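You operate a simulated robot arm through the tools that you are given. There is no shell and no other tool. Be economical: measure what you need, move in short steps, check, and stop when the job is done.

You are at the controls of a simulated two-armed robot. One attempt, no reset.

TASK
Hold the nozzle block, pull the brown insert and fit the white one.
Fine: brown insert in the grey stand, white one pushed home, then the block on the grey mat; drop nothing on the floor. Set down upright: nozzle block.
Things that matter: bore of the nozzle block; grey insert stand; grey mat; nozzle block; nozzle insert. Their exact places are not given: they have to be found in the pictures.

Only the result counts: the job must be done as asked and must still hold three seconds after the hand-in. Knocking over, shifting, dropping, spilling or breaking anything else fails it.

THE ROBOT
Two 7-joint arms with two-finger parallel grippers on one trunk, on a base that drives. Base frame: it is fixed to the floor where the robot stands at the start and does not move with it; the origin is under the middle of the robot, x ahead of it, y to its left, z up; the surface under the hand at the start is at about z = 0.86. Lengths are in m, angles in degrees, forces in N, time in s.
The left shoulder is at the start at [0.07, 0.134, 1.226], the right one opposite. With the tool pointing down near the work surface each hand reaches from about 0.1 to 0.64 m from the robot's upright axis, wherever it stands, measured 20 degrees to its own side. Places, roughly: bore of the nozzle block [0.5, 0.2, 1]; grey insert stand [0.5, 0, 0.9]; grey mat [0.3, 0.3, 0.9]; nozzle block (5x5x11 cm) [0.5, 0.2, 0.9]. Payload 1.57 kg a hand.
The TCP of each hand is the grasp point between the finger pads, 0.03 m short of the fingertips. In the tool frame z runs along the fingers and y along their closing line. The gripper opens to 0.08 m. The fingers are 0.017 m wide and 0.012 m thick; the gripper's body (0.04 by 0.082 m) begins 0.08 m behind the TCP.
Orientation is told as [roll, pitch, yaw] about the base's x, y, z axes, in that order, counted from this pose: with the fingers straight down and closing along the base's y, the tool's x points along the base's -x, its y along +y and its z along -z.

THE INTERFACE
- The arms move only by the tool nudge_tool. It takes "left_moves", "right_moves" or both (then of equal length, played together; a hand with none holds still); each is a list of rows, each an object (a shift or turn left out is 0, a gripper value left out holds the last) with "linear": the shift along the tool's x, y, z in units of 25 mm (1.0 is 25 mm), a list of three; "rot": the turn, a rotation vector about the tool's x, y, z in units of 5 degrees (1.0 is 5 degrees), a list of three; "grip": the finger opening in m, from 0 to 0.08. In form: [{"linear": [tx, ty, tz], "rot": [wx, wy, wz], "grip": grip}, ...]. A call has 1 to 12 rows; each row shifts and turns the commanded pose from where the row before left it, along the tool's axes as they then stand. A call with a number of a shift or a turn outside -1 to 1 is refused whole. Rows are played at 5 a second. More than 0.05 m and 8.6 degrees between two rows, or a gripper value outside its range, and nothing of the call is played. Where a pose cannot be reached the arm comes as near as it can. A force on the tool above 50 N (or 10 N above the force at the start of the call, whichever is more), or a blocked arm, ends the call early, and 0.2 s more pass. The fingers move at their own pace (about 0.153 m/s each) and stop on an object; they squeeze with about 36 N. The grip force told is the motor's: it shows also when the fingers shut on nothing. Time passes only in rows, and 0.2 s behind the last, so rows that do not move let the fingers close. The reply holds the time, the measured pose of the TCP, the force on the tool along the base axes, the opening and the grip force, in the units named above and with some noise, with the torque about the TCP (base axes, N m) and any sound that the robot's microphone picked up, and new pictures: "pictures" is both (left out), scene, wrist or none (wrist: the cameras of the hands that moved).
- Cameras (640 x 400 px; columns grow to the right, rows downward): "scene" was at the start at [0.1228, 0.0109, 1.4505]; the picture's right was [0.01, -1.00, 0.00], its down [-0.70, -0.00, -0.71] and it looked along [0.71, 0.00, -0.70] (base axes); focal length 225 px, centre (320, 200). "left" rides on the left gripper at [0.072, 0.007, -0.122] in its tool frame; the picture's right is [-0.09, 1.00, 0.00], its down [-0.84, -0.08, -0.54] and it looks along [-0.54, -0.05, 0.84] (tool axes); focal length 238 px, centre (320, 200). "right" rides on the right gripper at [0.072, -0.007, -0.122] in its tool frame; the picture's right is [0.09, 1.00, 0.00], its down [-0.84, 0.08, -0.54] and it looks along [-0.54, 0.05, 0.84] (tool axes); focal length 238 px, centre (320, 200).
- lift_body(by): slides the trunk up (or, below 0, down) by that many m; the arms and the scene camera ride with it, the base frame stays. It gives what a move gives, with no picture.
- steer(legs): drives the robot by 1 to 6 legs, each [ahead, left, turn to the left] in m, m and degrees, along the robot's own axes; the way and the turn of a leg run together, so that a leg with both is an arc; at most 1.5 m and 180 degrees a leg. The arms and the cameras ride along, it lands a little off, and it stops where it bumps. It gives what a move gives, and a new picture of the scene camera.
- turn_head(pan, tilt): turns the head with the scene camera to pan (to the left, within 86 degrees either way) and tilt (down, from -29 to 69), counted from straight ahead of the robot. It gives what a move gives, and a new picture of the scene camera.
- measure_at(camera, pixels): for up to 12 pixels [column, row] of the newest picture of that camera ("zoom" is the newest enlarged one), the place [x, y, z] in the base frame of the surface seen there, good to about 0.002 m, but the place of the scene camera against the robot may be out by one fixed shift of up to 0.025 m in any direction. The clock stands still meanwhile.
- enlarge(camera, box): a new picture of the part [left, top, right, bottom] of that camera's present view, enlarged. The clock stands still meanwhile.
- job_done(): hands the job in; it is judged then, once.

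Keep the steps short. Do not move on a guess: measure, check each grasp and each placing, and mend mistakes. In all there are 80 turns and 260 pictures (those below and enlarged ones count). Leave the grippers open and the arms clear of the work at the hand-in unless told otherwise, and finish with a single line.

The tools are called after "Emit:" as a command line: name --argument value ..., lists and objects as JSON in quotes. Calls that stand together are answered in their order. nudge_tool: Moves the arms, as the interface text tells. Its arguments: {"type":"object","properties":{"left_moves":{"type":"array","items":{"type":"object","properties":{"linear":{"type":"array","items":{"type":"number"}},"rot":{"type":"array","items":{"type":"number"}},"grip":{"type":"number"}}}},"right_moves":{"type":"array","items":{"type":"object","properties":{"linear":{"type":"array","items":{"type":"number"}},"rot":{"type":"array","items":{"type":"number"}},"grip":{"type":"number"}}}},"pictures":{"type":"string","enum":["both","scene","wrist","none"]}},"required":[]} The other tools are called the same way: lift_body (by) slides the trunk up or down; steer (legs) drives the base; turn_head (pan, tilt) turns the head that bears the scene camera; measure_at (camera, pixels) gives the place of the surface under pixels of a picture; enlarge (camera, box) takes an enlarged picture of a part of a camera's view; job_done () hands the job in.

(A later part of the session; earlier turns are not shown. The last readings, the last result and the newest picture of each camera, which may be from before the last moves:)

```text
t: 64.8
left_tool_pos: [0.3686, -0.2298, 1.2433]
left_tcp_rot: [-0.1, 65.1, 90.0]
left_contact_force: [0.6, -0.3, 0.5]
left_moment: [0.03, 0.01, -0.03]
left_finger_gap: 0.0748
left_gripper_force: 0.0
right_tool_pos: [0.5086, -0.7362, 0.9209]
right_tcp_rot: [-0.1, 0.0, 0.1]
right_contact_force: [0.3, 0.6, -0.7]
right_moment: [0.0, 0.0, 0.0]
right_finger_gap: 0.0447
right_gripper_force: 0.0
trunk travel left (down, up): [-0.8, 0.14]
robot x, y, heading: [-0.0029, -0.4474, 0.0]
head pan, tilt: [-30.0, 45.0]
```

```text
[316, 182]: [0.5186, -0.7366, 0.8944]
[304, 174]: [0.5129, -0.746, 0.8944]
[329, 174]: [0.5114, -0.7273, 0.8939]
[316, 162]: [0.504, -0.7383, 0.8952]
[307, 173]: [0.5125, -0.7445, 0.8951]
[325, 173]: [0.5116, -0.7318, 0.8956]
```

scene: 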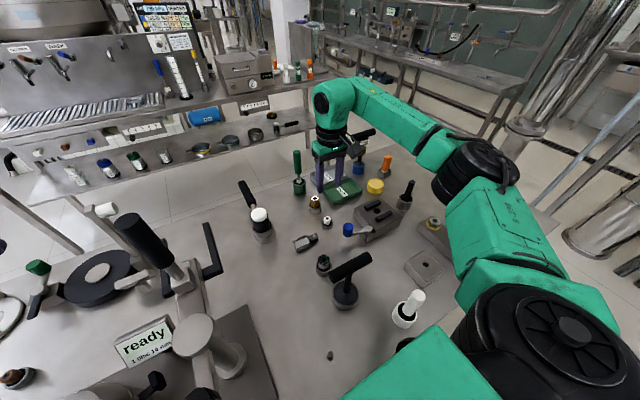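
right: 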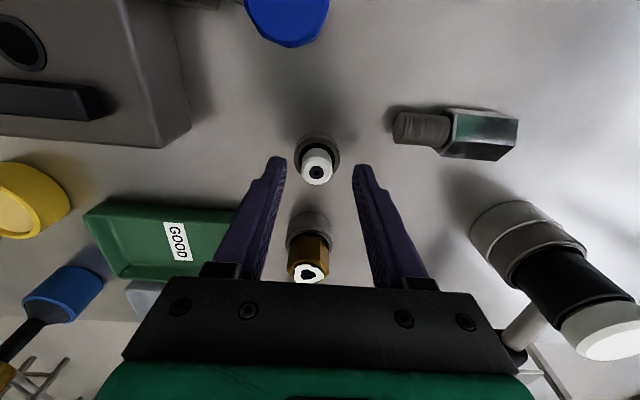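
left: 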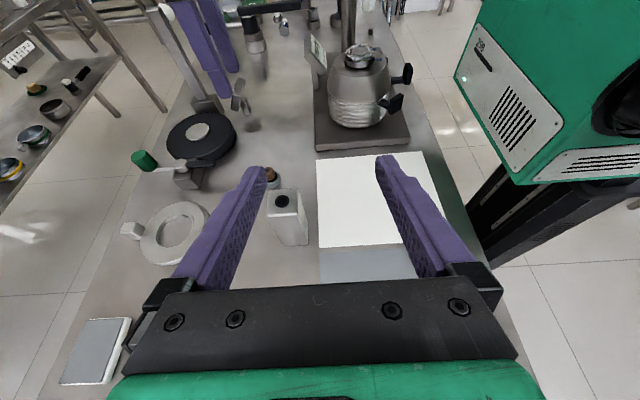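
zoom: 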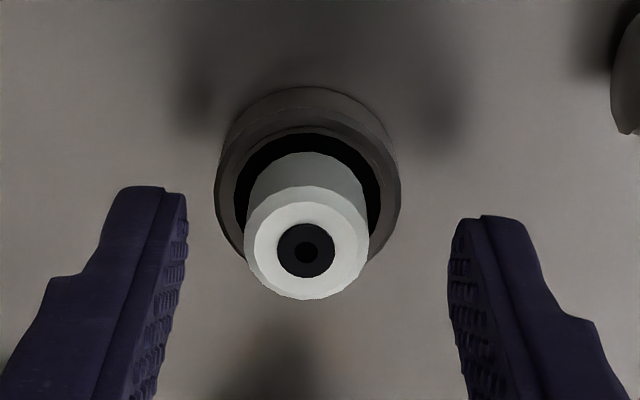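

Emit:
nudge_tool --right_moves '[{"linear": [-0.09, -0.07, 0.2]}, {"linear": [0, 0, 0.24]}, {"linear": [0, 0, 0]}, {"grip": 0.005}, {"grip": 0.005}, {"grip": 0.005}, {"grip": 0.005}]' --pictures "wrist"

Emit:
enlarge --camera "right" --box '[240, 110, 400, 210]'

```text
t: 66.4
left_tool_pos: [0.3692, -0.2301, 1.2425]
left_tcp_rot: [-0.2, 65.0, 90.0]
left_contact_force: [0.5, 0.1, -0.1]
left_moment: [-0.01, 0.0, 0.0]
left_finger_gap: 0.075
left_gripper_force: 0.1
right_tool_pos: [0.5099, -0.738, 0.9099]
right_tcp_rot: [0.0, 0.0, 0.0]
right_contact_force: [-0.6, 1.2, -0.4]
right_moment: [0.06, 0.02, 0.01]
right_finger_gap: 0.0203
right_gripper_force: 34.2
trunk travel left (down, up): [-0.8, 0.14]
robot x, y, heading: [-0.0004, -0.4468, 0.2]
head pan, tilt: [-30.0, 45.0]
```

right: 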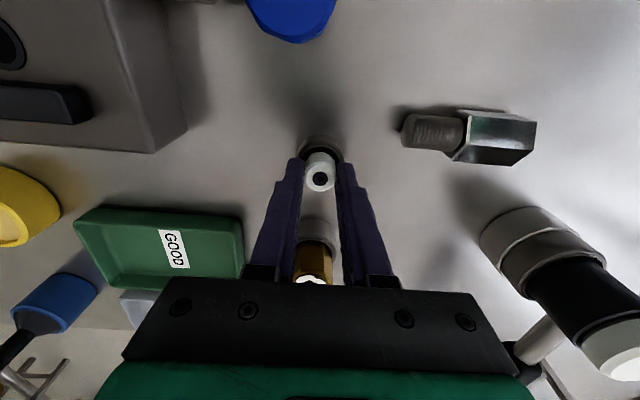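

```text
4.00 times, centred on (320, 160) of right
```

zoom: 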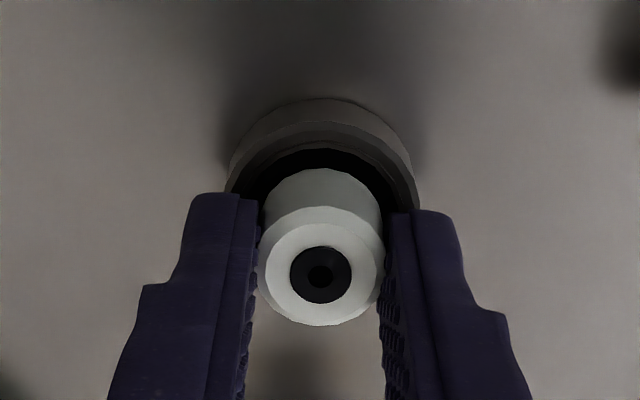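

Gripped (20 mm, no side load). Lifting slowly straight up.

Emit:
nudge_tool --right_moves '[{"linear": [0, 0, -0.3]}, {"linear": [0, 0, -0.6]}, {"linear": [0, 0, -1]}, {"linear": [0, 0, -1]}, {"linear": [0, 0, -1]}, {"linear": [0, 0, -1]}, {"linear": [0, 0, -1]}, {"linear": [0, 0, -1]}, {"linear": [0, 0, -1]}, {"linear": [0, 0, -1]}]' --pictures "both"

Emit:
enlarge --camera "right" --box '[240, 110, 400, 210]'

Emit:
enlarge --camera "scene" --box '[280, 120, 380, 240]'

```text
t: 68.6
left_tool_pos: [0.3687, -0.2312, 1.2429]
left_tcp_rot: [-0.2, 65.0, 89.9]
left_contact_force: [0.0, -0.2, 1.2]
left_moment: [-0.01, 0.04, 0.01]
left_finger_gap: 0.0751
left_gripper_force: 0.0
right_tool_pos: [0.5109, -0.7391, 1.1331]
right_tcp_rot: [0.0, 0.0, 0.0]
right_contact_force: [-0.1, 0.1, 0.4]
right_moment: [-0.01, -0.02, -0.03]
right_finger_gap: 0.0203
right_gripper_force: 33.5
trunk travel left (down, up): [-0.8, 0.14]
robot x, y, heading: [-0.0006, -0.4504, -0.1]
head pan, tilt: [-30.0, 45.0]
```

scene: 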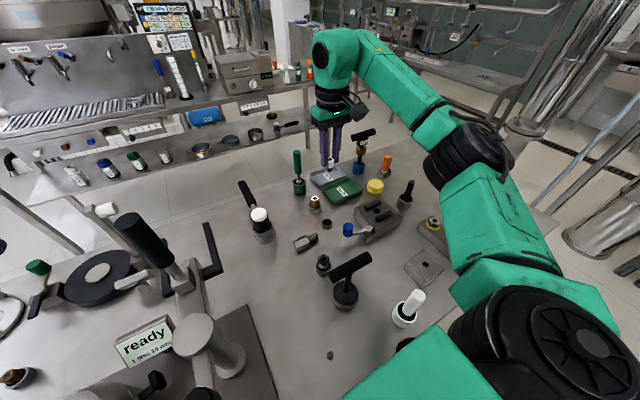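
right: 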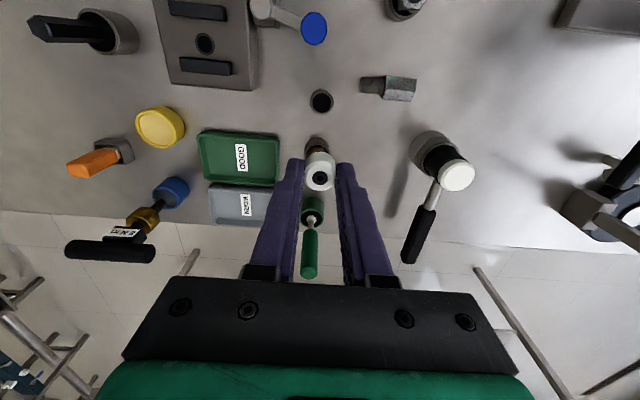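

```text
4.00 times, centred on (320, 160) of right
```

zoom: 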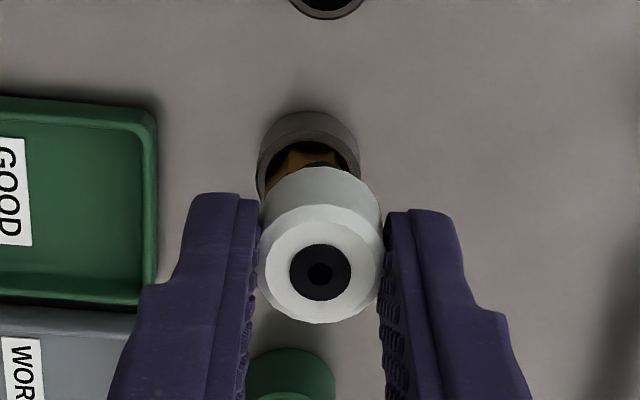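

```text
3.33 times, centred on (330, 180) of scene
```

zoom: 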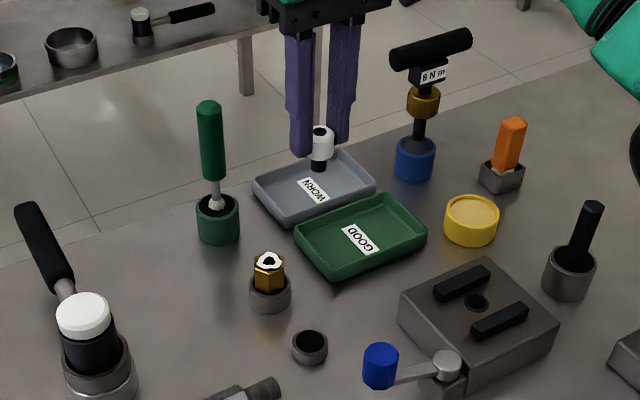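

Held upright. Raising the trunk, bringing the hand back inward, and driving back left.

Emit:
lift_body --by 0.13

Emit:
nudge_tool --right_moves '[{"linear": [0.15, 1, -0.3]}, {"linear": [0.15, 1, -0.3]}, {"linear": [0.15, 1, -0.3]}, {"linear": [0.15, 1, -0.3]}, {"linear": [0.15, 1, -0.3]}, {"linear": [0.15, 1, -0.3]}, {"linear": [0.15, 1, -0.3]}, {"linear": [0.15, 1, 0]}, {"linear": [0.15, 1, 0]}, {"linear": [0.15, 1, 0]}, {"linear": [0, 1, 0]}]' --pictures "none"

Emit:
steer --legs '[[0, 0.45, 0]]'

Emit:
turn_head --pan 0 --tilt 48

```text
t: 70.2
left_tool_pos: [0.3694, -0.2313, 1.3718]
left_tcp_rot: [-0.2, 65.1, 90.0]
left_contact_force: [0.3, 0.1, -0.7]
left_moment: [-0.01, 0.0, 0.01]
left_finger_gap: 0.0749
left_gripper_force: 0.1
right_tool_pos: [0.5126, -0.7408, 1.261]
right_tcp_rot: [0.0, 0.0, 0.1]
right_contact_force: [0.1, 0.2, -0.2]
right_moment: [-0.02, -0.01, -0.03]
right_finger_gap: 0.02
right_gripper_force: 34.2
trunk travel left (down, up): [-0.93, 0.01]
robot x, y, heading: [-0.0017, -0.4463, 0.0]
head pan, tilt: [-30.0, 45.0]
```

```text
t: 72.6
left_tool_pos: [0.3689, -0.2291, 1.3717]
left_tcp_rot: [-0.2, 65.1, 90.1]
left_contact_force: [0.6, -0.2, 0.4]
left_moment: [0.0, 0.0, -0.01]
left_finger_gap: 0.0752
left_gripper_force: 0.1
right_tool_pos: [0.4729, -0.4619, 1.3168]
right_tcp_rot: [-0.1, 0.1, 0.0]
right_contact_force: [1.1, 0.6, -0.5]
right_moment: [-0.03, 0.01, 0.01]
right_finger_gap: 0.0202
right_gripper_force: 33.7
trunk travel left (down, up): [-0.93, 0.01]
robot x, y, heading: [-0.0002, -0.4478, -0.2]
head pan, tilt: [-30.0, 45.0]
```

```text
t: 75.3
left_tool_pos: [0.369, 0.2199, 1.3731]
left_tcp_rot: [-0.3, 64.9, 90.0]
left_contact_force: [-0.1, -0.1, -0.4]
left_moment: [0.04, 0.01, -0.01]
left_finger_gap: 0.0749
left_gripper_force: 0.0
right_tool_pos: [0.4721, -0.0128, 1.3162]
right_tcp_rot: [0.1, 0.0, 0.0]
right_contact_force: [-0.3, -0.3, 0.5]
right_moment: [0.01, -0.04, 0.0]
right_finger_gap: 0.0205
right_gripper_force: 33.7
trunk travel left (down, up): [-0.93, 0.01]
robot x, y, heading: [0.0002, 0.008, -0.2]
head pan, tilt: [-30.0, 45.0]
```

scene: 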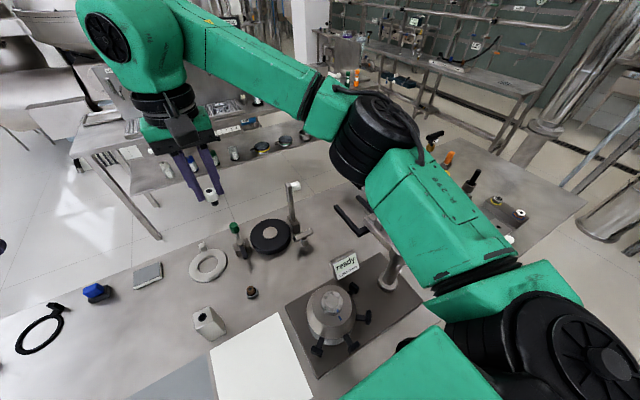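

```text
t: 76.3
left_tool_pos: [0.3689, 0.2219, 1.3735]
left_tcp_rot: [-0.2, 64.9, 89.9]
left_contact_force: [0.5, 0.2, 0.7]
left_moment: [0.0, 0.02, 0.01]
left_finger_gap: 0.0751
left_gripper_force: 0.0
right_tool_pos: [0.4723, -0.0096, 1.3165]
right_tcp_rot: [0.0, 0.0, -0.1]
right_contact_force: [-0.8, -0.4, -0.4]
right_moment: [-0.01, 0.02, 0.01]
right_finger_gap: 0.0202
right_gripper_force: 34.3
trunk travel left (down, up): [-0.93, 0.01]
robot x, y, heading: [-0.0001, 0.0051, 0.1]
head pan, tilt: [0.0, 48.0]
```

scene: 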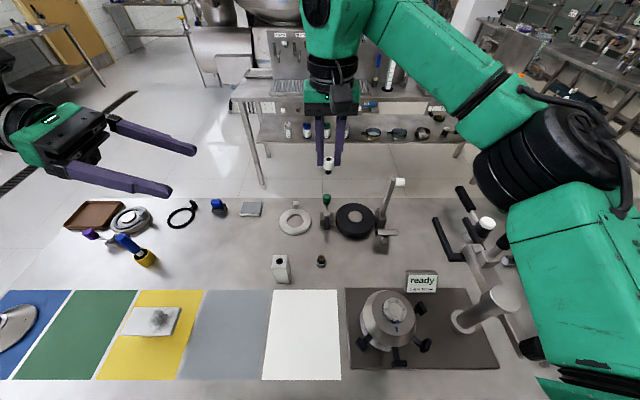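

Back in place. Lowering the trunk 0.25 and viewing the block from the left wrist.

Emit:
lift_body --by -0.25

Emit:
nudge_tool --left_moves '[{"linear": [-0.906, -0.8, 0.423]}, {"linear": [-0.906, -0.8, 0.423]}, {"linear": [-0.906, -0.8, 0.423]}, {"linear": [-0.906, 0, 0.423]}, {"linear": [0, 0, 0]}]' --pictures "both"

Emit:
enlarge --camera "left" --box '[240, 60, 400, 180]'

```text
t: 78.9
left_tool_pos: [0.3696, 0.2227, 1.1234]
left_tcp_rot: [-0.1, 65.0, 90.0]
left_contact_force: [0.8, 0.1, -0.5]
left_moment: [0.0, -0.02, 0.01]
left_finger_gap: 0.075
left_gripper_force: 0.0
right_tool_pos: [0.4733, -0.0112, 1.0661]
right_tcp_rot: [0.0, 0.0, 0.0]
right_contact_force: [0.6, -0.7, -0.8]
right_moment: [0.02, -0.03, 0.01]
right_finger_gap: 0.0202
right_gripper_force: 34.1
trunk travel left (down, up): [-0.68, 0.26]
robot x, y, heading: [0.0015, 0.0088, -0.2]
head pan, tilt: [0.0, 48.0]
```

```text
t: 80.1
left_tool_pos: [0.4283, 0.2226, 1.0249]
left_tcp_rot: [-0.3, 65.0, 89.9]
left_contact_force: [-0.4, 0.2, 0.5]
left_moment: [-0.02, 0.01, 0.04]
left_finger_gap: 0.0749
left_gripper_force: 0.0
right_tool_pos: [0.4723, -0.0108, 1.0666]
right_tcp_rot: [0.0, 0.1, -0.1]
right_contact_force: [-0.2, -1.2, -0.3]
right_moment: [0.03, -0.01, 0.01]
right_finger_gap: 0.0201
right_gripper_force: 34.3
trunk travel left (down, up): [-0.68, 0.26]
robot x, y, heading: [0.0028, 0.0102, 0.5]
head pan, tilt: [0.0, 48.0]
```

scene: 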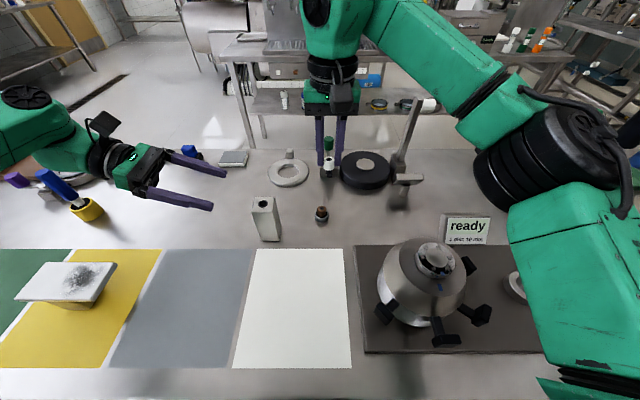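
left: 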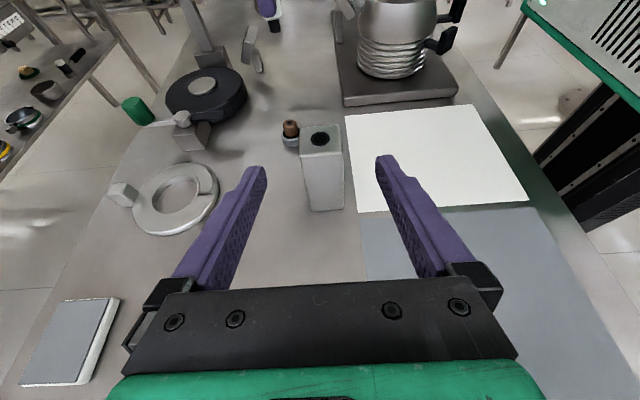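

```text
3.33 times, centred on (320, 120) of left
```

zoom: 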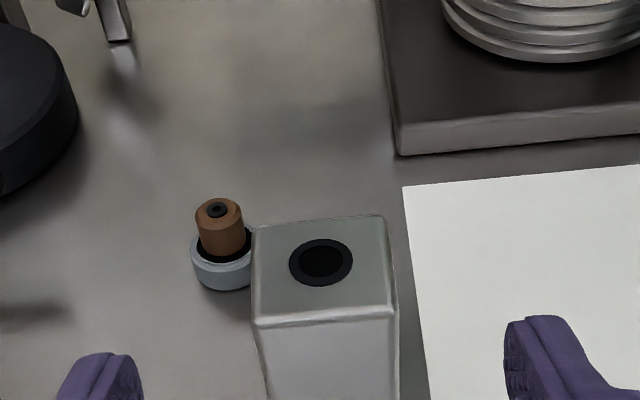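

Measuring block corners and bore from the zoom.

Emit:
measure_at --camera "zoom" --pixels '[[259, 231], [379, 221], [388, 308], [262, 318], [321, 262], [290, 264], [352, 262], [321, 240], [321, 285]]'

```text
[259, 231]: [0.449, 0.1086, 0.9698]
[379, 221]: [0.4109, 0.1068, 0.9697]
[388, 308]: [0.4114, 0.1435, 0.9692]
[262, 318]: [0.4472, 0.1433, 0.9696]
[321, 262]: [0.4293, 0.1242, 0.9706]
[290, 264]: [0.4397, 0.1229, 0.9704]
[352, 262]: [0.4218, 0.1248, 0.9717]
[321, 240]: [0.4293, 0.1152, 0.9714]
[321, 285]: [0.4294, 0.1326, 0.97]
```

Block at (0.4295, 0.1245), unrotated. Left hand returns along its earlier line and grips.

Emit:
nudge_tool --left_moves '[{"linear": [-0.9, -0.04, 0]}, {"linear": [-0.88, 0, 0]}, {"linear": [0, 0, 1]}, {"linear": [0, 0, 1]}, {"linear": [0, 0, 1]}, {"linear": [0, 0, 1]}, {"linear": [0, 0, 1]}, {"linear": [0, 0, 0.07]}, {"linear": [0, 0, 0]}]' --pictures "wrist"

```text
t: 82.1
left_tool_pos: [0.4288, 0.1258, 0.9321]
left_tcp_rot: [-0.4, 64.7, 90.0]
left_contact_force: [-0.5, -0.5, 0.8]
left_moment: [0.0, 0.02, 0.01]
left_finger_gap: 0.075
left_gripper_force: 0.0
right_tool_pos: [0.4723, -0.011, 1.0661]
right_tcp_rot: [0.1, 0.0, 0.0]
right_contact_force: [-0.2, -0.2, -0.4]
right_moment: [0.0, 0.01, 0.0]
right_finger_gap: 0.0203
right_gripper_force: 34.4
trunk travel left (down, up): [-0.68, 0.26]
robot x, y, heading: [-0.0011, 0.0065, -0.0]
head pan, tilt: [0.0, 48.0]
```

left: 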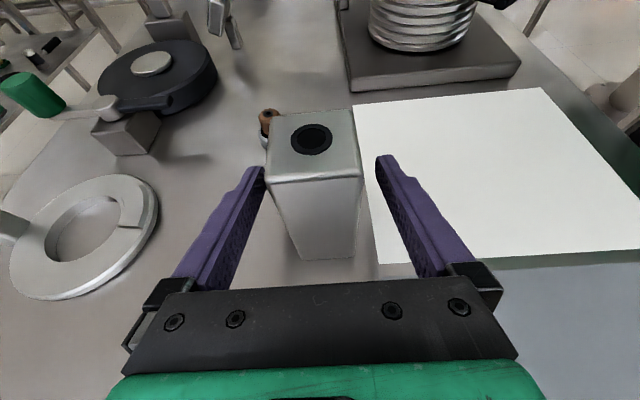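

Gripping the block; the right hand goes to (0.43, 0.07, 1.10) to re-measure the bore with its own camera.

Emit:
nudge_tool --left_moves '[{"grip": 0.03}, {"grip": 0.03}, {"grip": 0.03}, {"grip": 0.03}, {}]' --right_moves '[{"linear": [0, 0, -1]}, {"linear": [0.6, 1, -0.4]}, {"linear": [0.6, 1, 0]}, {"linear": [0.5, 1, 0]}, {}]' --pictures "wrist"

Emit:
enlarge --camera "right" --box '[260, 90, 420, 190]'

```text
t: 83.3
left_tool_pos: [0.4296, 0.1255, 0.9315]
left_tcp_rot: [-0.2, 64.7, 90.1]
left_contact_force: [0.6, 0.1, 0.6]
left_moment: [-0.01, -0.01, -0.05]
left_finger_gap: 0.0435
left_gripper_force: 35.6
right_tool_pos: [0.4287, 0.0642, 1.1011]
right_tcp_rot: [0.0, 0.1, 0.0]
right_contact_force: [0.1, -0.2, -0.8]
right_moment: [0.01, 0.01, -0.01]
right_finger_gap: 0.0204
right_gripper_force: 34.0
trunk travel left (down, up): [-0.68, 0.26]
robot x, y, heading: [0.001, 0.0078, 0.4]
head pan, tilt: [0.0, 48.0]
```

right: 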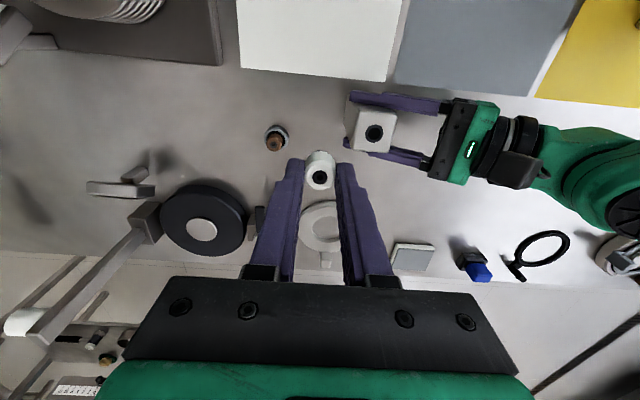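
left: 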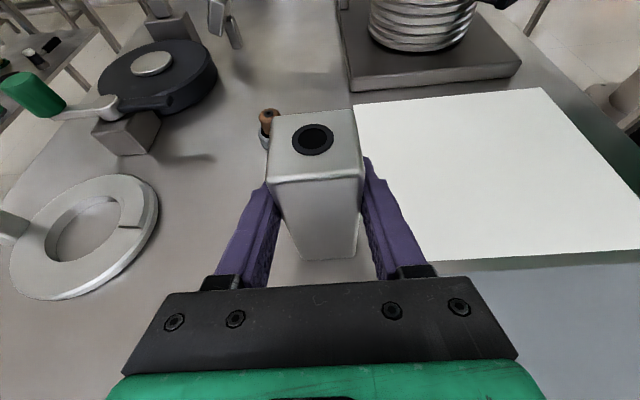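

```text
4.00 times, centred on (340, 140) of right
```

zoom: 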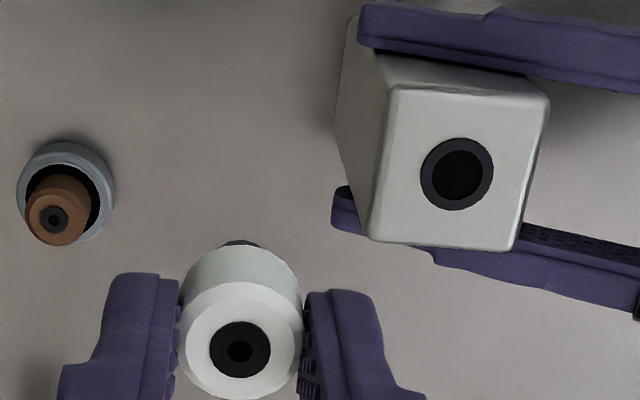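

Emit:
measure_at --camera "right" --pixels '[[374, 133], [366, 133], [383, 133], [374, 125], [374, 142], [313, 176], [328, 176], [320, 170], [320, 185]]'

```text
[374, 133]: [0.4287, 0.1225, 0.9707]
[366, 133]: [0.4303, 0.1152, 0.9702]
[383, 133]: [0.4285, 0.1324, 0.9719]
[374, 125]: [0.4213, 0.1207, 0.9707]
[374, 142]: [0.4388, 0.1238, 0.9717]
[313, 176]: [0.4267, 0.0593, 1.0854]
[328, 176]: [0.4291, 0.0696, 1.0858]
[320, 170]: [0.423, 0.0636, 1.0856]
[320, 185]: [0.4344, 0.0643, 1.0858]
```

Bore (0.429, 0.123) and insert axis ≈ TCP −1 mm in x. Moving above the bore, hovering with the shank ~1 cm above it.

Emit:
nudge_tool --right_moves '[{"linear": [-0.06, 0.85, 0]}, {"linear": [0, 0.75, 0]}, {"linear": [0, 0.75, 0]}, {"linear": [0, 0, 0.9]}, {"linear": [0, 0, 0.9]}, {"linear": [0, 0, 0.9]}, {}]' --pictures "wrist"

Emit:
enlarge --camera "left" --box '[220, 40, 420, 165]'

Emit:
enlarge --camera "right" --box '[260, 90, 380, 190]'

Emit:
enlarge --camera "scene" --box '[220, 160, 320, 240]'

```text
t: 84.9
left_tool_pos: [0.429, 0.1256, 0.9327]
left_tcp_rot: [-0.3, 64.7, 90.0]
left_contact_force: [-0.3, 0.4, 0.3]
left_moment: [0.02, 0.0, -0.03]
left_finger_gap: 0.0438
left_gripper_force: 36.0
right_tool_pos: [0.4324, 0.1235, 1.0335]
right_tcp_rot: [-0.1, 0.1, -0.1]
right_contact_force: [-0.1, 0.0, -0.2]
right_moment: [0.01, -0.02, 0.01]
right_finger_gap: 0.0202
right_gripper_force: 34.1
trunk travel left (down, up): [-0.68, 0.26]
robot x, y, heading: [0.0012, 0.0087, -0.0]
head pan, tilt: [0.0, 48.0]
```

right: 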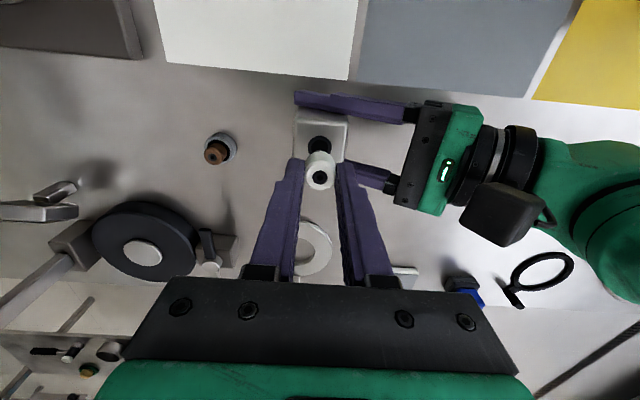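

```text
3.20 times, centred on (320, 102) of left
```

zoom: 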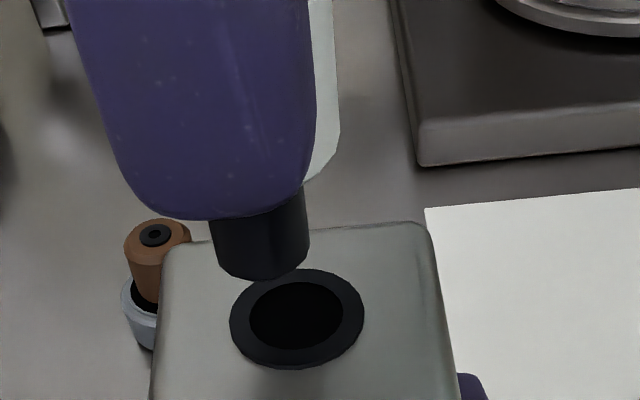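

```text
4.00 times, centred on (320, 140) of right
```

zoom: 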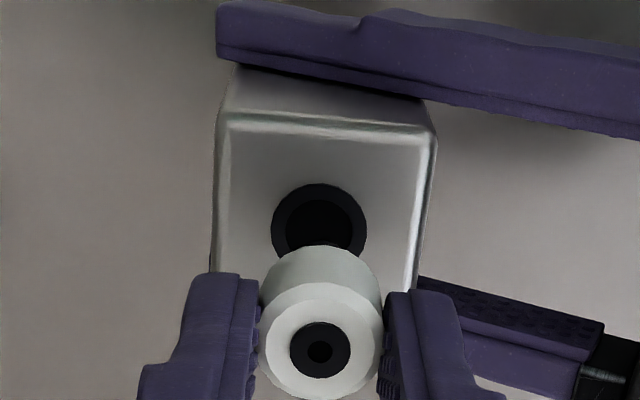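

```text
5.00 times, centred on (270, 200) of scene
```

zoom: 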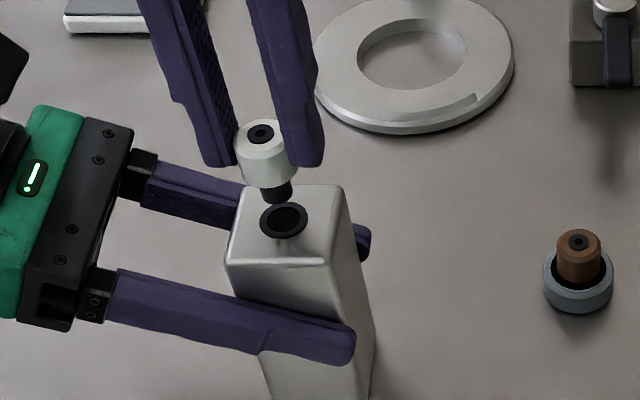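

y is aligned, but the left view shows the shank ~4 mm to the +x side of the bore (col 263 vs 297 in zoom). Shifting −x 3.5 mm and checking again.

Emit:
nudge_tool --right_moves '[{"linear": [0.14, 0, 0.12]}, {}]' --pictures "wrist"

Emit:
enlarge --camera "left" --box '[220, 40, 420, 165]'

Emit:
enlarge --camera "right" --box '[260, 90, 380, 190]'

```text
t: 85.5
left_tool_pos: [0.428, 0.1252, 0.9307]
left_tcp_rot: [-0.3, 64.8, 90.0]
left_contact_force: [-0.4, 0.8, 0.4]
left_moment: [0.04, 0.01, -0.03]
left_finger_gap: 0.0435
left_gripper_force: 36.2
right_tool_pos: [0.4291, 0.1232, 1.0299]
right_tcp_rot: [0.0, 0.0, 0.0]
right_contact_force: [0.4, 0.4, 0.1]
right_moment: [0.03, -0.01, -0.03]
right_finger_gap: 0.0202
right_gripper_force: 33.3
trunk travel left (down, up): [-0.68, 0.26]
robot x, y, heading: [-0.0002, 0.0037, -0.0]
head pan, tilt: [0.0, 48.0]
```

right: 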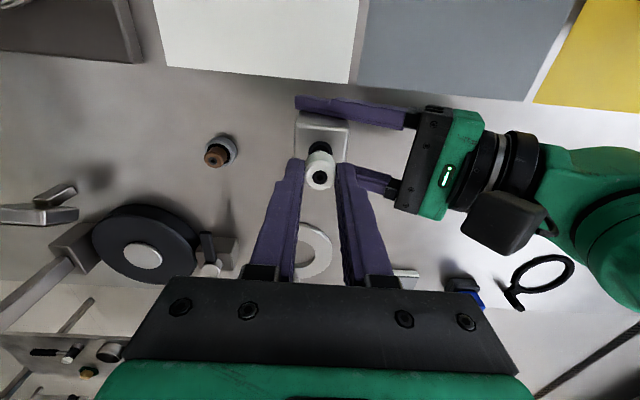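

```text
3.20 times, centred on (320, 102) of left
```

zoom: 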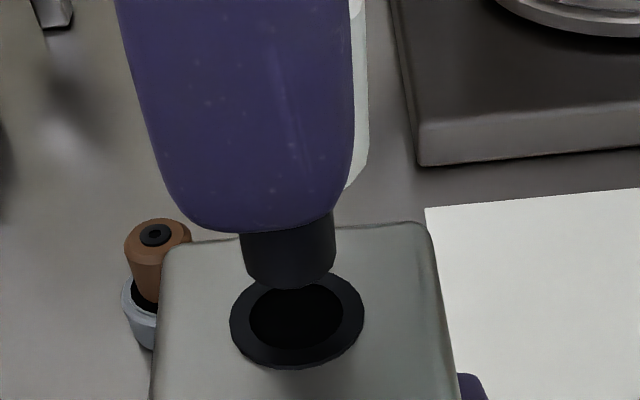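

```text
4.00 times, centred on (320, 140) of right
```

zoom: 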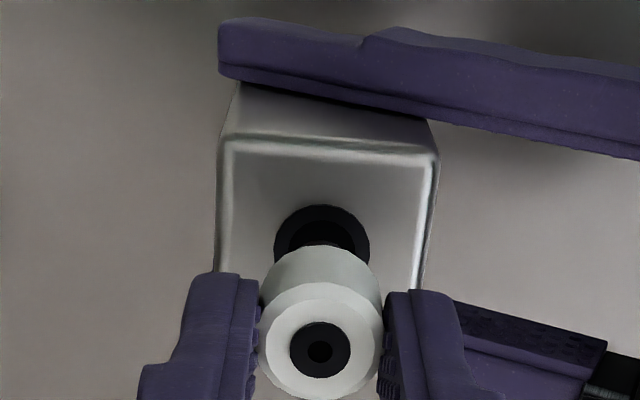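

Nearly aligned; 1 mm more −x, then lowering gently in small steps.

Emit:
nudge_tool --right_moves '[{"linear": [0.035, 0, 0.1]}, {"linear": [0, 0, 0.15]}, {"linear": [0, 0, 0.15]}, {}]' --pictures "wrist"

Emit:
enlarge --camera "left" --box '[220, 40, 420, 165]'

```text
t: 86.5
left_tool_pos: [0.429, 0.125, 0.9316]
left_tcp_rot: [-0.2, 64.8, 90.0]
left_contact_force: [-3.2, 0.3, 0.1]
left_moment: [0.03, -0.12, 0.01]
left_finger_gap: 0.0439
left_gripper_force: 35.6
right_tool_pos: [0.4291, 0.1241, 1.0206]
right_tcp_rot: [0.0, 0.0, 0.0]
right_contact_force: [4.4, -0.6, -0.8]
right_moment: [-0.02, -0.21, 0.0]
right_finger_gap: 0.0203
right_gripper_force: 33.9
trunk travel left (down, up): [-0.68, 0.26]
robot x, y, heading: [0.0031, 0.0061, 0.2]
head pan, tilt: [0.0, 48.0]
```

right: 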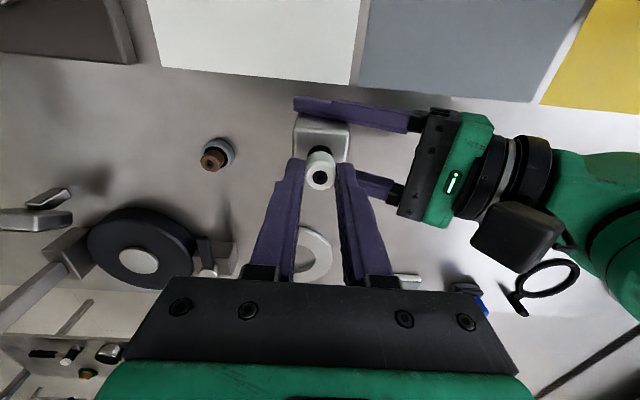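

```text
3.20 times, centred on (320, 102) of left
```

zoom: 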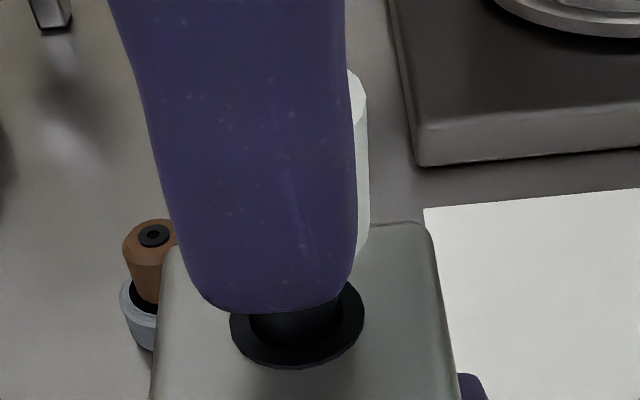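

The shank has entered the bore (only 4 N in x). Easing +x slightly and pushing down toward home.

Emit:
nudge_tool --right_moves '[{"linear": [-0.02, 0, 0.12]}, {"linear": [0, 0, 0.12]}, {"linear": [0, 0, 0.12]}, {"linear": [0, 0, 0.12]}, {}]' --pictures "wrist"

Emit:
enlarge --camera "left" --box '[220, 40, 420, 165]'

```text
t: 87.7
left_tool_pos: [0.4292, 0.1262, 0.9318]
left_tcp_rot: [-0.2, 64.7, 90.1]
left_contact_force: [-7.1, 1.0, -0.5]
left_moment: [0.05, -0.12, -0.02]
left_finger_gap: 0.0435
left_gripper_force: 35.8
right_tool_pos: [0.4269, 0.1226, 1.0072]
right_tcp_rot: [0.0, -0.1, 0.0]
right_contact_force: [8.0, -1.6, 3.0]
right_moment: [-0.07, -0.33, 0.0]
right_finger_gap: 0.0201
right_gripper_force: 33.7
trunk travel left (down, up): [-0.68, 0.26]
robot x, y, heading: [-0.0, 0.0077, 0.1]
head pan, tilt: [0.0, 48.0]
```

right: 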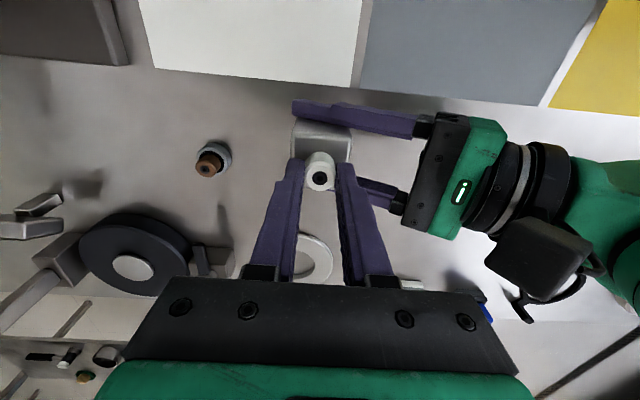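

```text
3.20 times, centred on (320, 102) of left
```

zoom: 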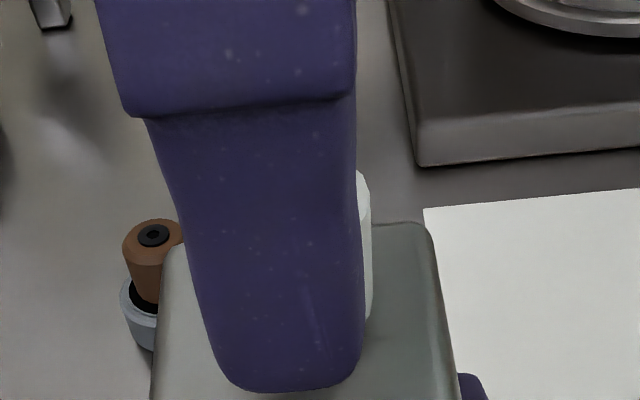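

At nominal home depth with 3 N. Relieving x a little and pressing a bit more to confirm bottoming.

Emit:
nudge_tool --right_moves '[{"linear": [-0.035, 0.01, 0.05]}, {"linear": [0, 0, 0.06]}, {}]' --pictures "none"

Emit:
measure_at --camera "right" --pixels '[[320, 186], [313, 177], [328, 177], [320, 170], [300, 150], [340, 150]]'

```text
t: 88.5
left_tool_pos: [0.4267, 0.1253, 0.9312]
left_tcp_rot: [-0.3, 64.6, 90.1]
left_contact_force: [-3.4, 10.6, -8.8]
left_moment: [-0.77, -0.02, 0.04]
left_finger_gap: 0.0437
left_gripper_force: 35.9
right_tool_pos: [0.4287, 0.123, 1.0069]
right_tcp_rot: [0.0, -0.1, -0.1]
right_contact_force: [4.7, -12.4, 21.6]
right_moment: [-0.61, -0.23, 0.01]
right_finger_gap: 0.0202
right_gripper_force: 34.2
trunk travel left (down, up): [-0.68, 0.26]
robot x, y, heading: [0.0036, 0.0057, -0.1]
head pan, tilt: [0.0, 48.0]
```

```text
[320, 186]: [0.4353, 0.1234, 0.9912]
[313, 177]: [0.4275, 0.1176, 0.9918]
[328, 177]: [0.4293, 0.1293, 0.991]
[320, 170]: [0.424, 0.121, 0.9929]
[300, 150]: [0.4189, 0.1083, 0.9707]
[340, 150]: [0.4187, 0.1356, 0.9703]
```

21.6 N reaction and top at 0.9915, matching the brown one when seated: it's home. Relaxing, opening, and lifting off.

Emit:
nudge_tool --right_moves '[{"linear": [0, -0.05, -0.06]}, {"grip": 0.04}, {"grip": 0.04}, {}, {"linear": [0, 0, -0.5]}, {"linear": [0, 0, -1]}, {"linear": [0, 0, -1]}, {"linear": [0.5, -0.5, -1]}, {"linear": [0.5, -1, 0]}, {"linear": [0, -1, 0]}]' --pictures "both"

Emit:
enlarge --camera "left" --box '[220, 40, 420, 165]'

Emit:
enlarge --camera "right" --box '[280, 70, 440, 190]'

```text
t: 90.7
left_tool_pos: [0.4284, 0.1239, 0.9316]
left_tcp_rot: [-0.2, 64.7, 90.0]
left_contact_force: [-0.1, 0.7, 0.3]
left_moment: [0.0, 0.01, 0.01]
left_finger_gap: 0.0439
left_gripper_force: 36.1
right_tool_pos: [0.4053, 0.0595, 1.0931]
right_tcp_rot: [0.0, 0.0, 0.0]
right_contact_force: [-0.1, -0.7, -1.0]
right_moment: [0.0, -0.01, -0.02]
right_finger_gap: 0.0398
right_gripper_force: 0.1
trunk travel left (down, up): [-0.68, 0.26]
robot x, y, heading: [-0.0008, 0.0062, 0.0]
head pan, tilt: [0.0, 48.0]
```

scene: 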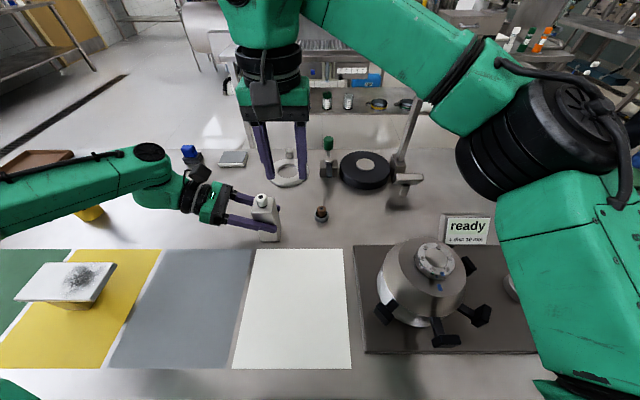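
right: 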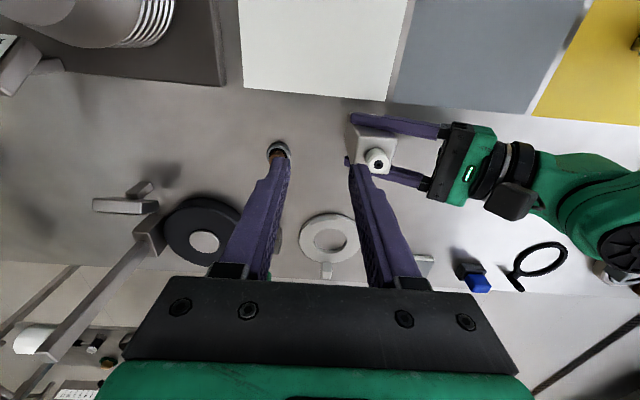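

```text
3.20 times, centred on (320, 102) of left
```

zoom: 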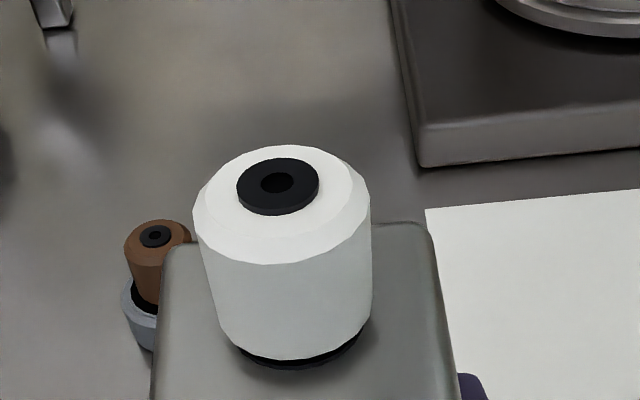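

```text
3.33 times, centred on (360, 130) of right
```

zoom: 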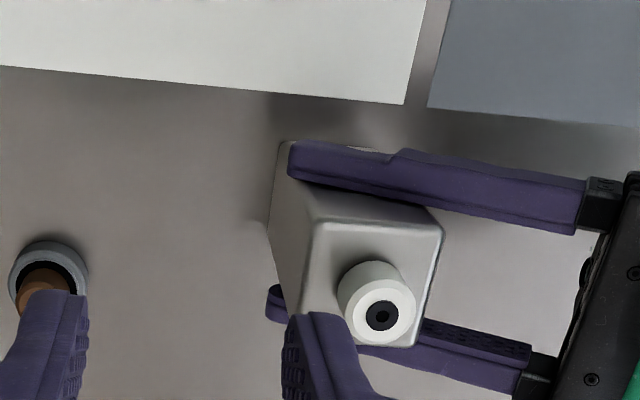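

White one is in, with only the bore's thin black rim visible beneath, as with the brown one before. Double-checking its height.

Emit:
measure_at --camera "zoom" --pixels '[[383, 300], [367, 317], [398, 317], [383, 334], [330, 260], [420, 260], [382, 280]]'

Emit:
measure_at --camera "left" --pixels '[[306, 90], [290, 100], [325, 98], [308, 113], [290, 128], [345, 140]]'

```text
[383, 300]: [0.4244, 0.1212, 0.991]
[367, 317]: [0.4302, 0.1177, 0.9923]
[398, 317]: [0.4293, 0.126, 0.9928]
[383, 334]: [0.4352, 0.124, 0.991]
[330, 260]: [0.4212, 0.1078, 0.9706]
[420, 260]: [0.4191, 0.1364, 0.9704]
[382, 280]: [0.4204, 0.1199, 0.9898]
```

```text
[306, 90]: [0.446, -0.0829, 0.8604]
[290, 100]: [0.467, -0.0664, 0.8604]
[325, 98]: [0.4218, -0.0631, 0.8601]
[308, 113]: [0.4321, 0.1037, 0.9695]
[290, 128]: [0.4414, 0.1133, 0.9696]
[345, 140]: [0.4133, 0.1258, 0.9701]
```

It's home (0.992). Next, the grey mat extents and the raised plate, measured in both cameras.

Emit:
measure_at --camera "right" --pixels '[[398, 90], [410, 30], [530, 108], [570, 30], [470, 50], [480, 90], [390, 60], [550, 80], [618, 40]]'

Emit:
measure_at --camera "scene" --pixels '[[165, 254], [250, 254], [232, 364], [115, 364], [117, 266], [112, 280], [93, 300], [180, 310], [40, 265], [30, 298]]'

Emit:
nudge_tool --right_moves '[{"linear": [0, -1, -1]}, {"linear": [0, -1, -1]}, {"linear": [0.5, -1, 0]}, {"linear": [0.5, -1, 0]}]' --left_moves '[{"grip": 0.07}, {"grip": 0.07}, {}, {}]' --pictures "none"

Emit:
nudge_tool --left_moves '[{"rot": [0, -1, 0]}, {"rot": [0, -1, 0]}, {"rot": [0, -1, 0]}, {"rot": [0, -1, 0]}, {}]' --pictures "wrist"

```text
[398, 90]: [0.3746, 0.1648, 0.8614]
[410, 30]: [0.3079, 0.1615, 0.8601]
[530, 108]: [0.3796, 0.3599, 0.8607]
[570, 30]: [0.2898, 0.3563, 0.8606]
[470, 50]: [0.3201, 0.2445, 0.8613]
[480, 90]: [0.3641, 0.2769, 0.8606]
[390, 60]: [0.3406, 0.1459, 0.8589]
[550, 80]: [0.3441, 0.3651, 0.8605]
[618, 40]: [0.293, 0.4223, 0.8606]
```

```text
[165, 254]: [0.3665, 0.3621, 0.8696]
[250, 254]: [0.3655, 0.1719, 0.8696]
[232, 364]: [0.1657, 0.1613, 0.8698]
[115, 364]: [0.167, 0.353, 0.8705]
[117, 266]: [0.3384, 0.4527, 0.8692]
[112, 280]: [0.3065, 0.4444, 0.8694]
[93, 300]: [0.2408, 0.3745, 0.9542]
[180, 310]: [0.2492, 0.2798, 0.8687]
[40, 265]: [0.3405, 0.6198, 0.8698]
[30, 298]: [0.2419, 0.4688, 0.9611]
```

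```text
t: 91.7
left_tool_pos: [0.4292, 0.1245, 0.9314]
left_tcp_rot: [-0.5, 64.7, 89.9]
left_contact_force: [0.4, 0.5, 0.2]
left_moment: [0.01, 0.02, 0.0]
left_finger_gap: 0.0699
left_gripper_force: 0.1
right_tool_pos: [0.3776, -0.0428, 1.1457]
right_tcp_rot: [0.1, -0.1, 0.0]
right_contact_force: [-0.5, -0.9, 0.1]
right_moment: [0.03, -0.02, 0.0]
right_finger_gap: 0.04
right_gripper_force: 0.1
trunk travel left (down, up): [-0.68, 0.26]
robot x, y, heading: [-0.0003, 0.0057, 0.2]
head pan, tilt: [0.0, 48.0]
```

```text
t: 92.9
left_tool_pos: [0.4302, 0.1261, 0.9294]
left_tcp_rot: [-0.1, 45.0, 90.1]
left_contact_force: [0.2, 0.0, 0.5]
left_moment: [-0.02, -0.02, 0.03]
left_finger_gap: 0.07
left_gripper_force: 0.0
right_tool_pos: [0.3783, -0.0405, 1.1433]
right_tcp_rot: [0.1, 0.0, 0.0]
right_contact_force: [0.2, -0.1, 0.3]
right_moment: [-0.04, -0.01, 0.04]
right_finger_gap: 0.0402
right_gripper_force: 0.1
trunk travel left (down, up): [-0.68, 0.26]
robot x, y, heading: [-0.0018, 0.0067, -0.0]
head pan, tilt: [0.0, 48.0]
```

left: 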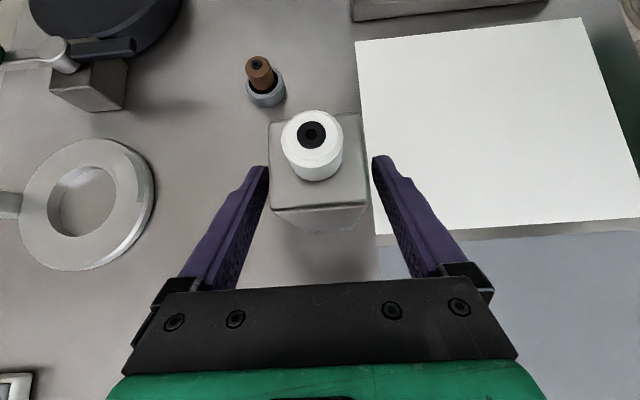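

Clear at 45°. Grey mat: x 0.165–0.375, y 0.168–0.355. Gripping, lifting 3 cm, and carrying to (0.31, 0.24).

Emit:
nudge_tool --left_moves '[{"grip": 0.03}, {"grip": 0.03}, {"grip": 0.03}, {"grip": 0.03}, {"linear": [0.4, 0, -0.4]}, {"linear": [0.45, 0, -0.45]}, {"linear": [-0.65, 0.95, -0.65]}, {"linear": [-0.65, 0.95, -0.65]}, {"linear": [-0.65, 0.95, -0.65]}, {"linear": [-0.65, 0.95, -0.65]}, {"linear": [-0.65, 0.95, -0.65]}, {}]' --pictures "both"

```text
t: 95.5
left_tool_pos: [0.31, 0.2398, 0.9606]
left_tcp_rot: [0.1, 45.1, 90.1]
left_contact_force: [1.5, 0.8, -2.5]
left_moment: [0.01, 0.03, -0.02]
left_finger_gap: 0.0438
left_gripper_force: 36.4
right_tool_pos: [0.3775, -0.0411, 1.1436]
right_tcp_rot: [0.0, 0.1, 0.0]
right_contact_force: [-0.2, -0.3, 0.2]
right_moment: [-0.02, 0.02, 0.03]
right_finger_gap: 0.04
right_gripper_force: 0.0
trunk travel left (down, up): [-0.68, 0.26]
robot x, y, heading: [-0.0026, 0.0084, 0.3]
head pan, tilt: [0.0, 48.0]
```

scene: 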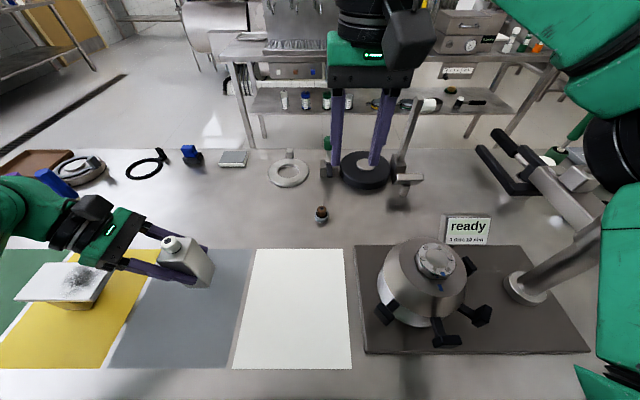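
left: 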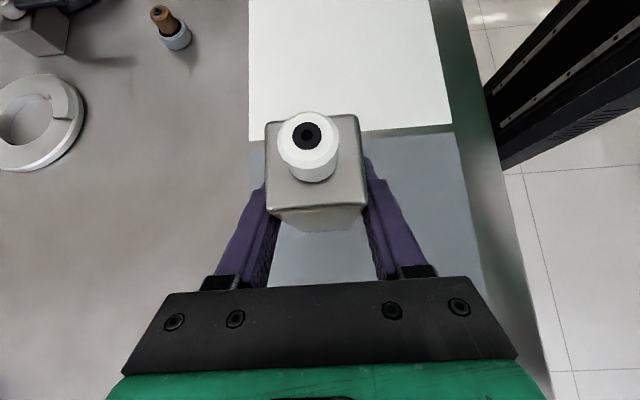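

Over the mat and upright. Lowering 3 cm gently.

Emit:
nudge_tool --left_moves '[{"linear": [-0.35, 0, 0.35]}, {"linear": [-0.35, 0, 0.35]}, {"linear": [-0.14, 0, 0.14]}, {"linear": [-0.03, 0, 0.03]}, {}]' --pictures "both"

Emit:
enlarge --camera "scene" --box '[110, 210, 260, 310]'

```text
t: 96.7
left_tool_pos: [0.3105, 0.2402, 0.9287]
left_tcp_rot: [-0.2, 45.0, 90.1]
left_contact_force: [-0.4, 2.0, 2.7]
left_moment: [0.22, 0.1, -0.07]
left_finger_gap: 0.0438
left_gripper_force: 35.9
right_tool_pos: [0.3787, -0.0412, 1.1439]
right_tcp_rot: [0.0, -0.1, 0.1]
right_contact_force: [-0.8, 0.0, 0.3]
right_moment: [0.02, 0.0, -0.03]
right_finger_gap: 0.0401
right_gripper_force: 0.1
trunk travel left (down, up): [-0.68, 0.26]
robot x, y, heading: [0.0006, 0.0052, -0.0]
head pan, tilt: [0.0, 48.0]
```

scene: 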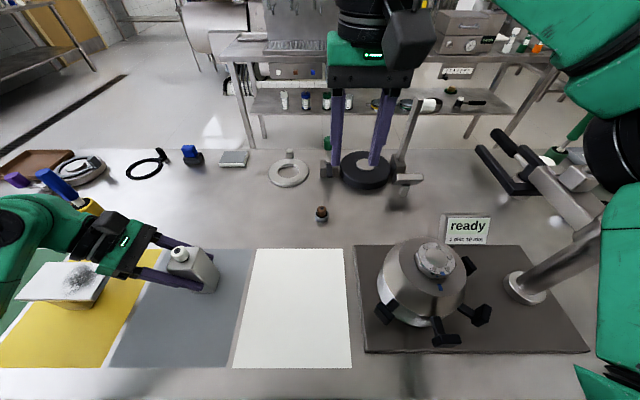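
left: 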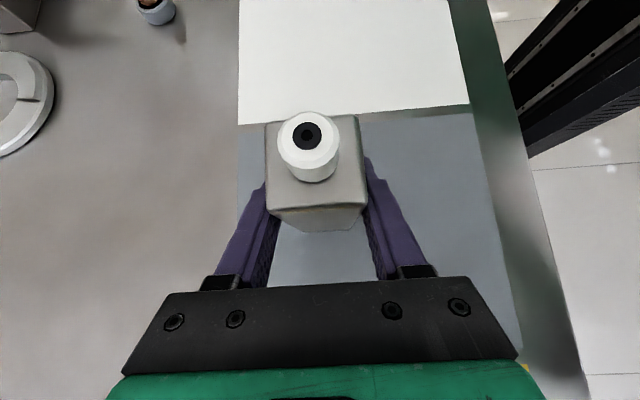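

```text
4.00 times, centred on (185, 260) of scene
```

zoom: 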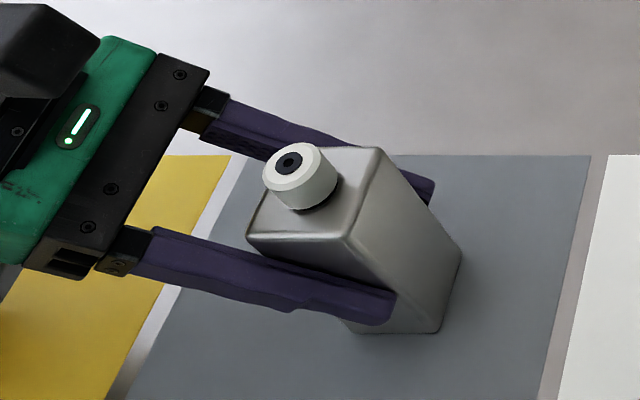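

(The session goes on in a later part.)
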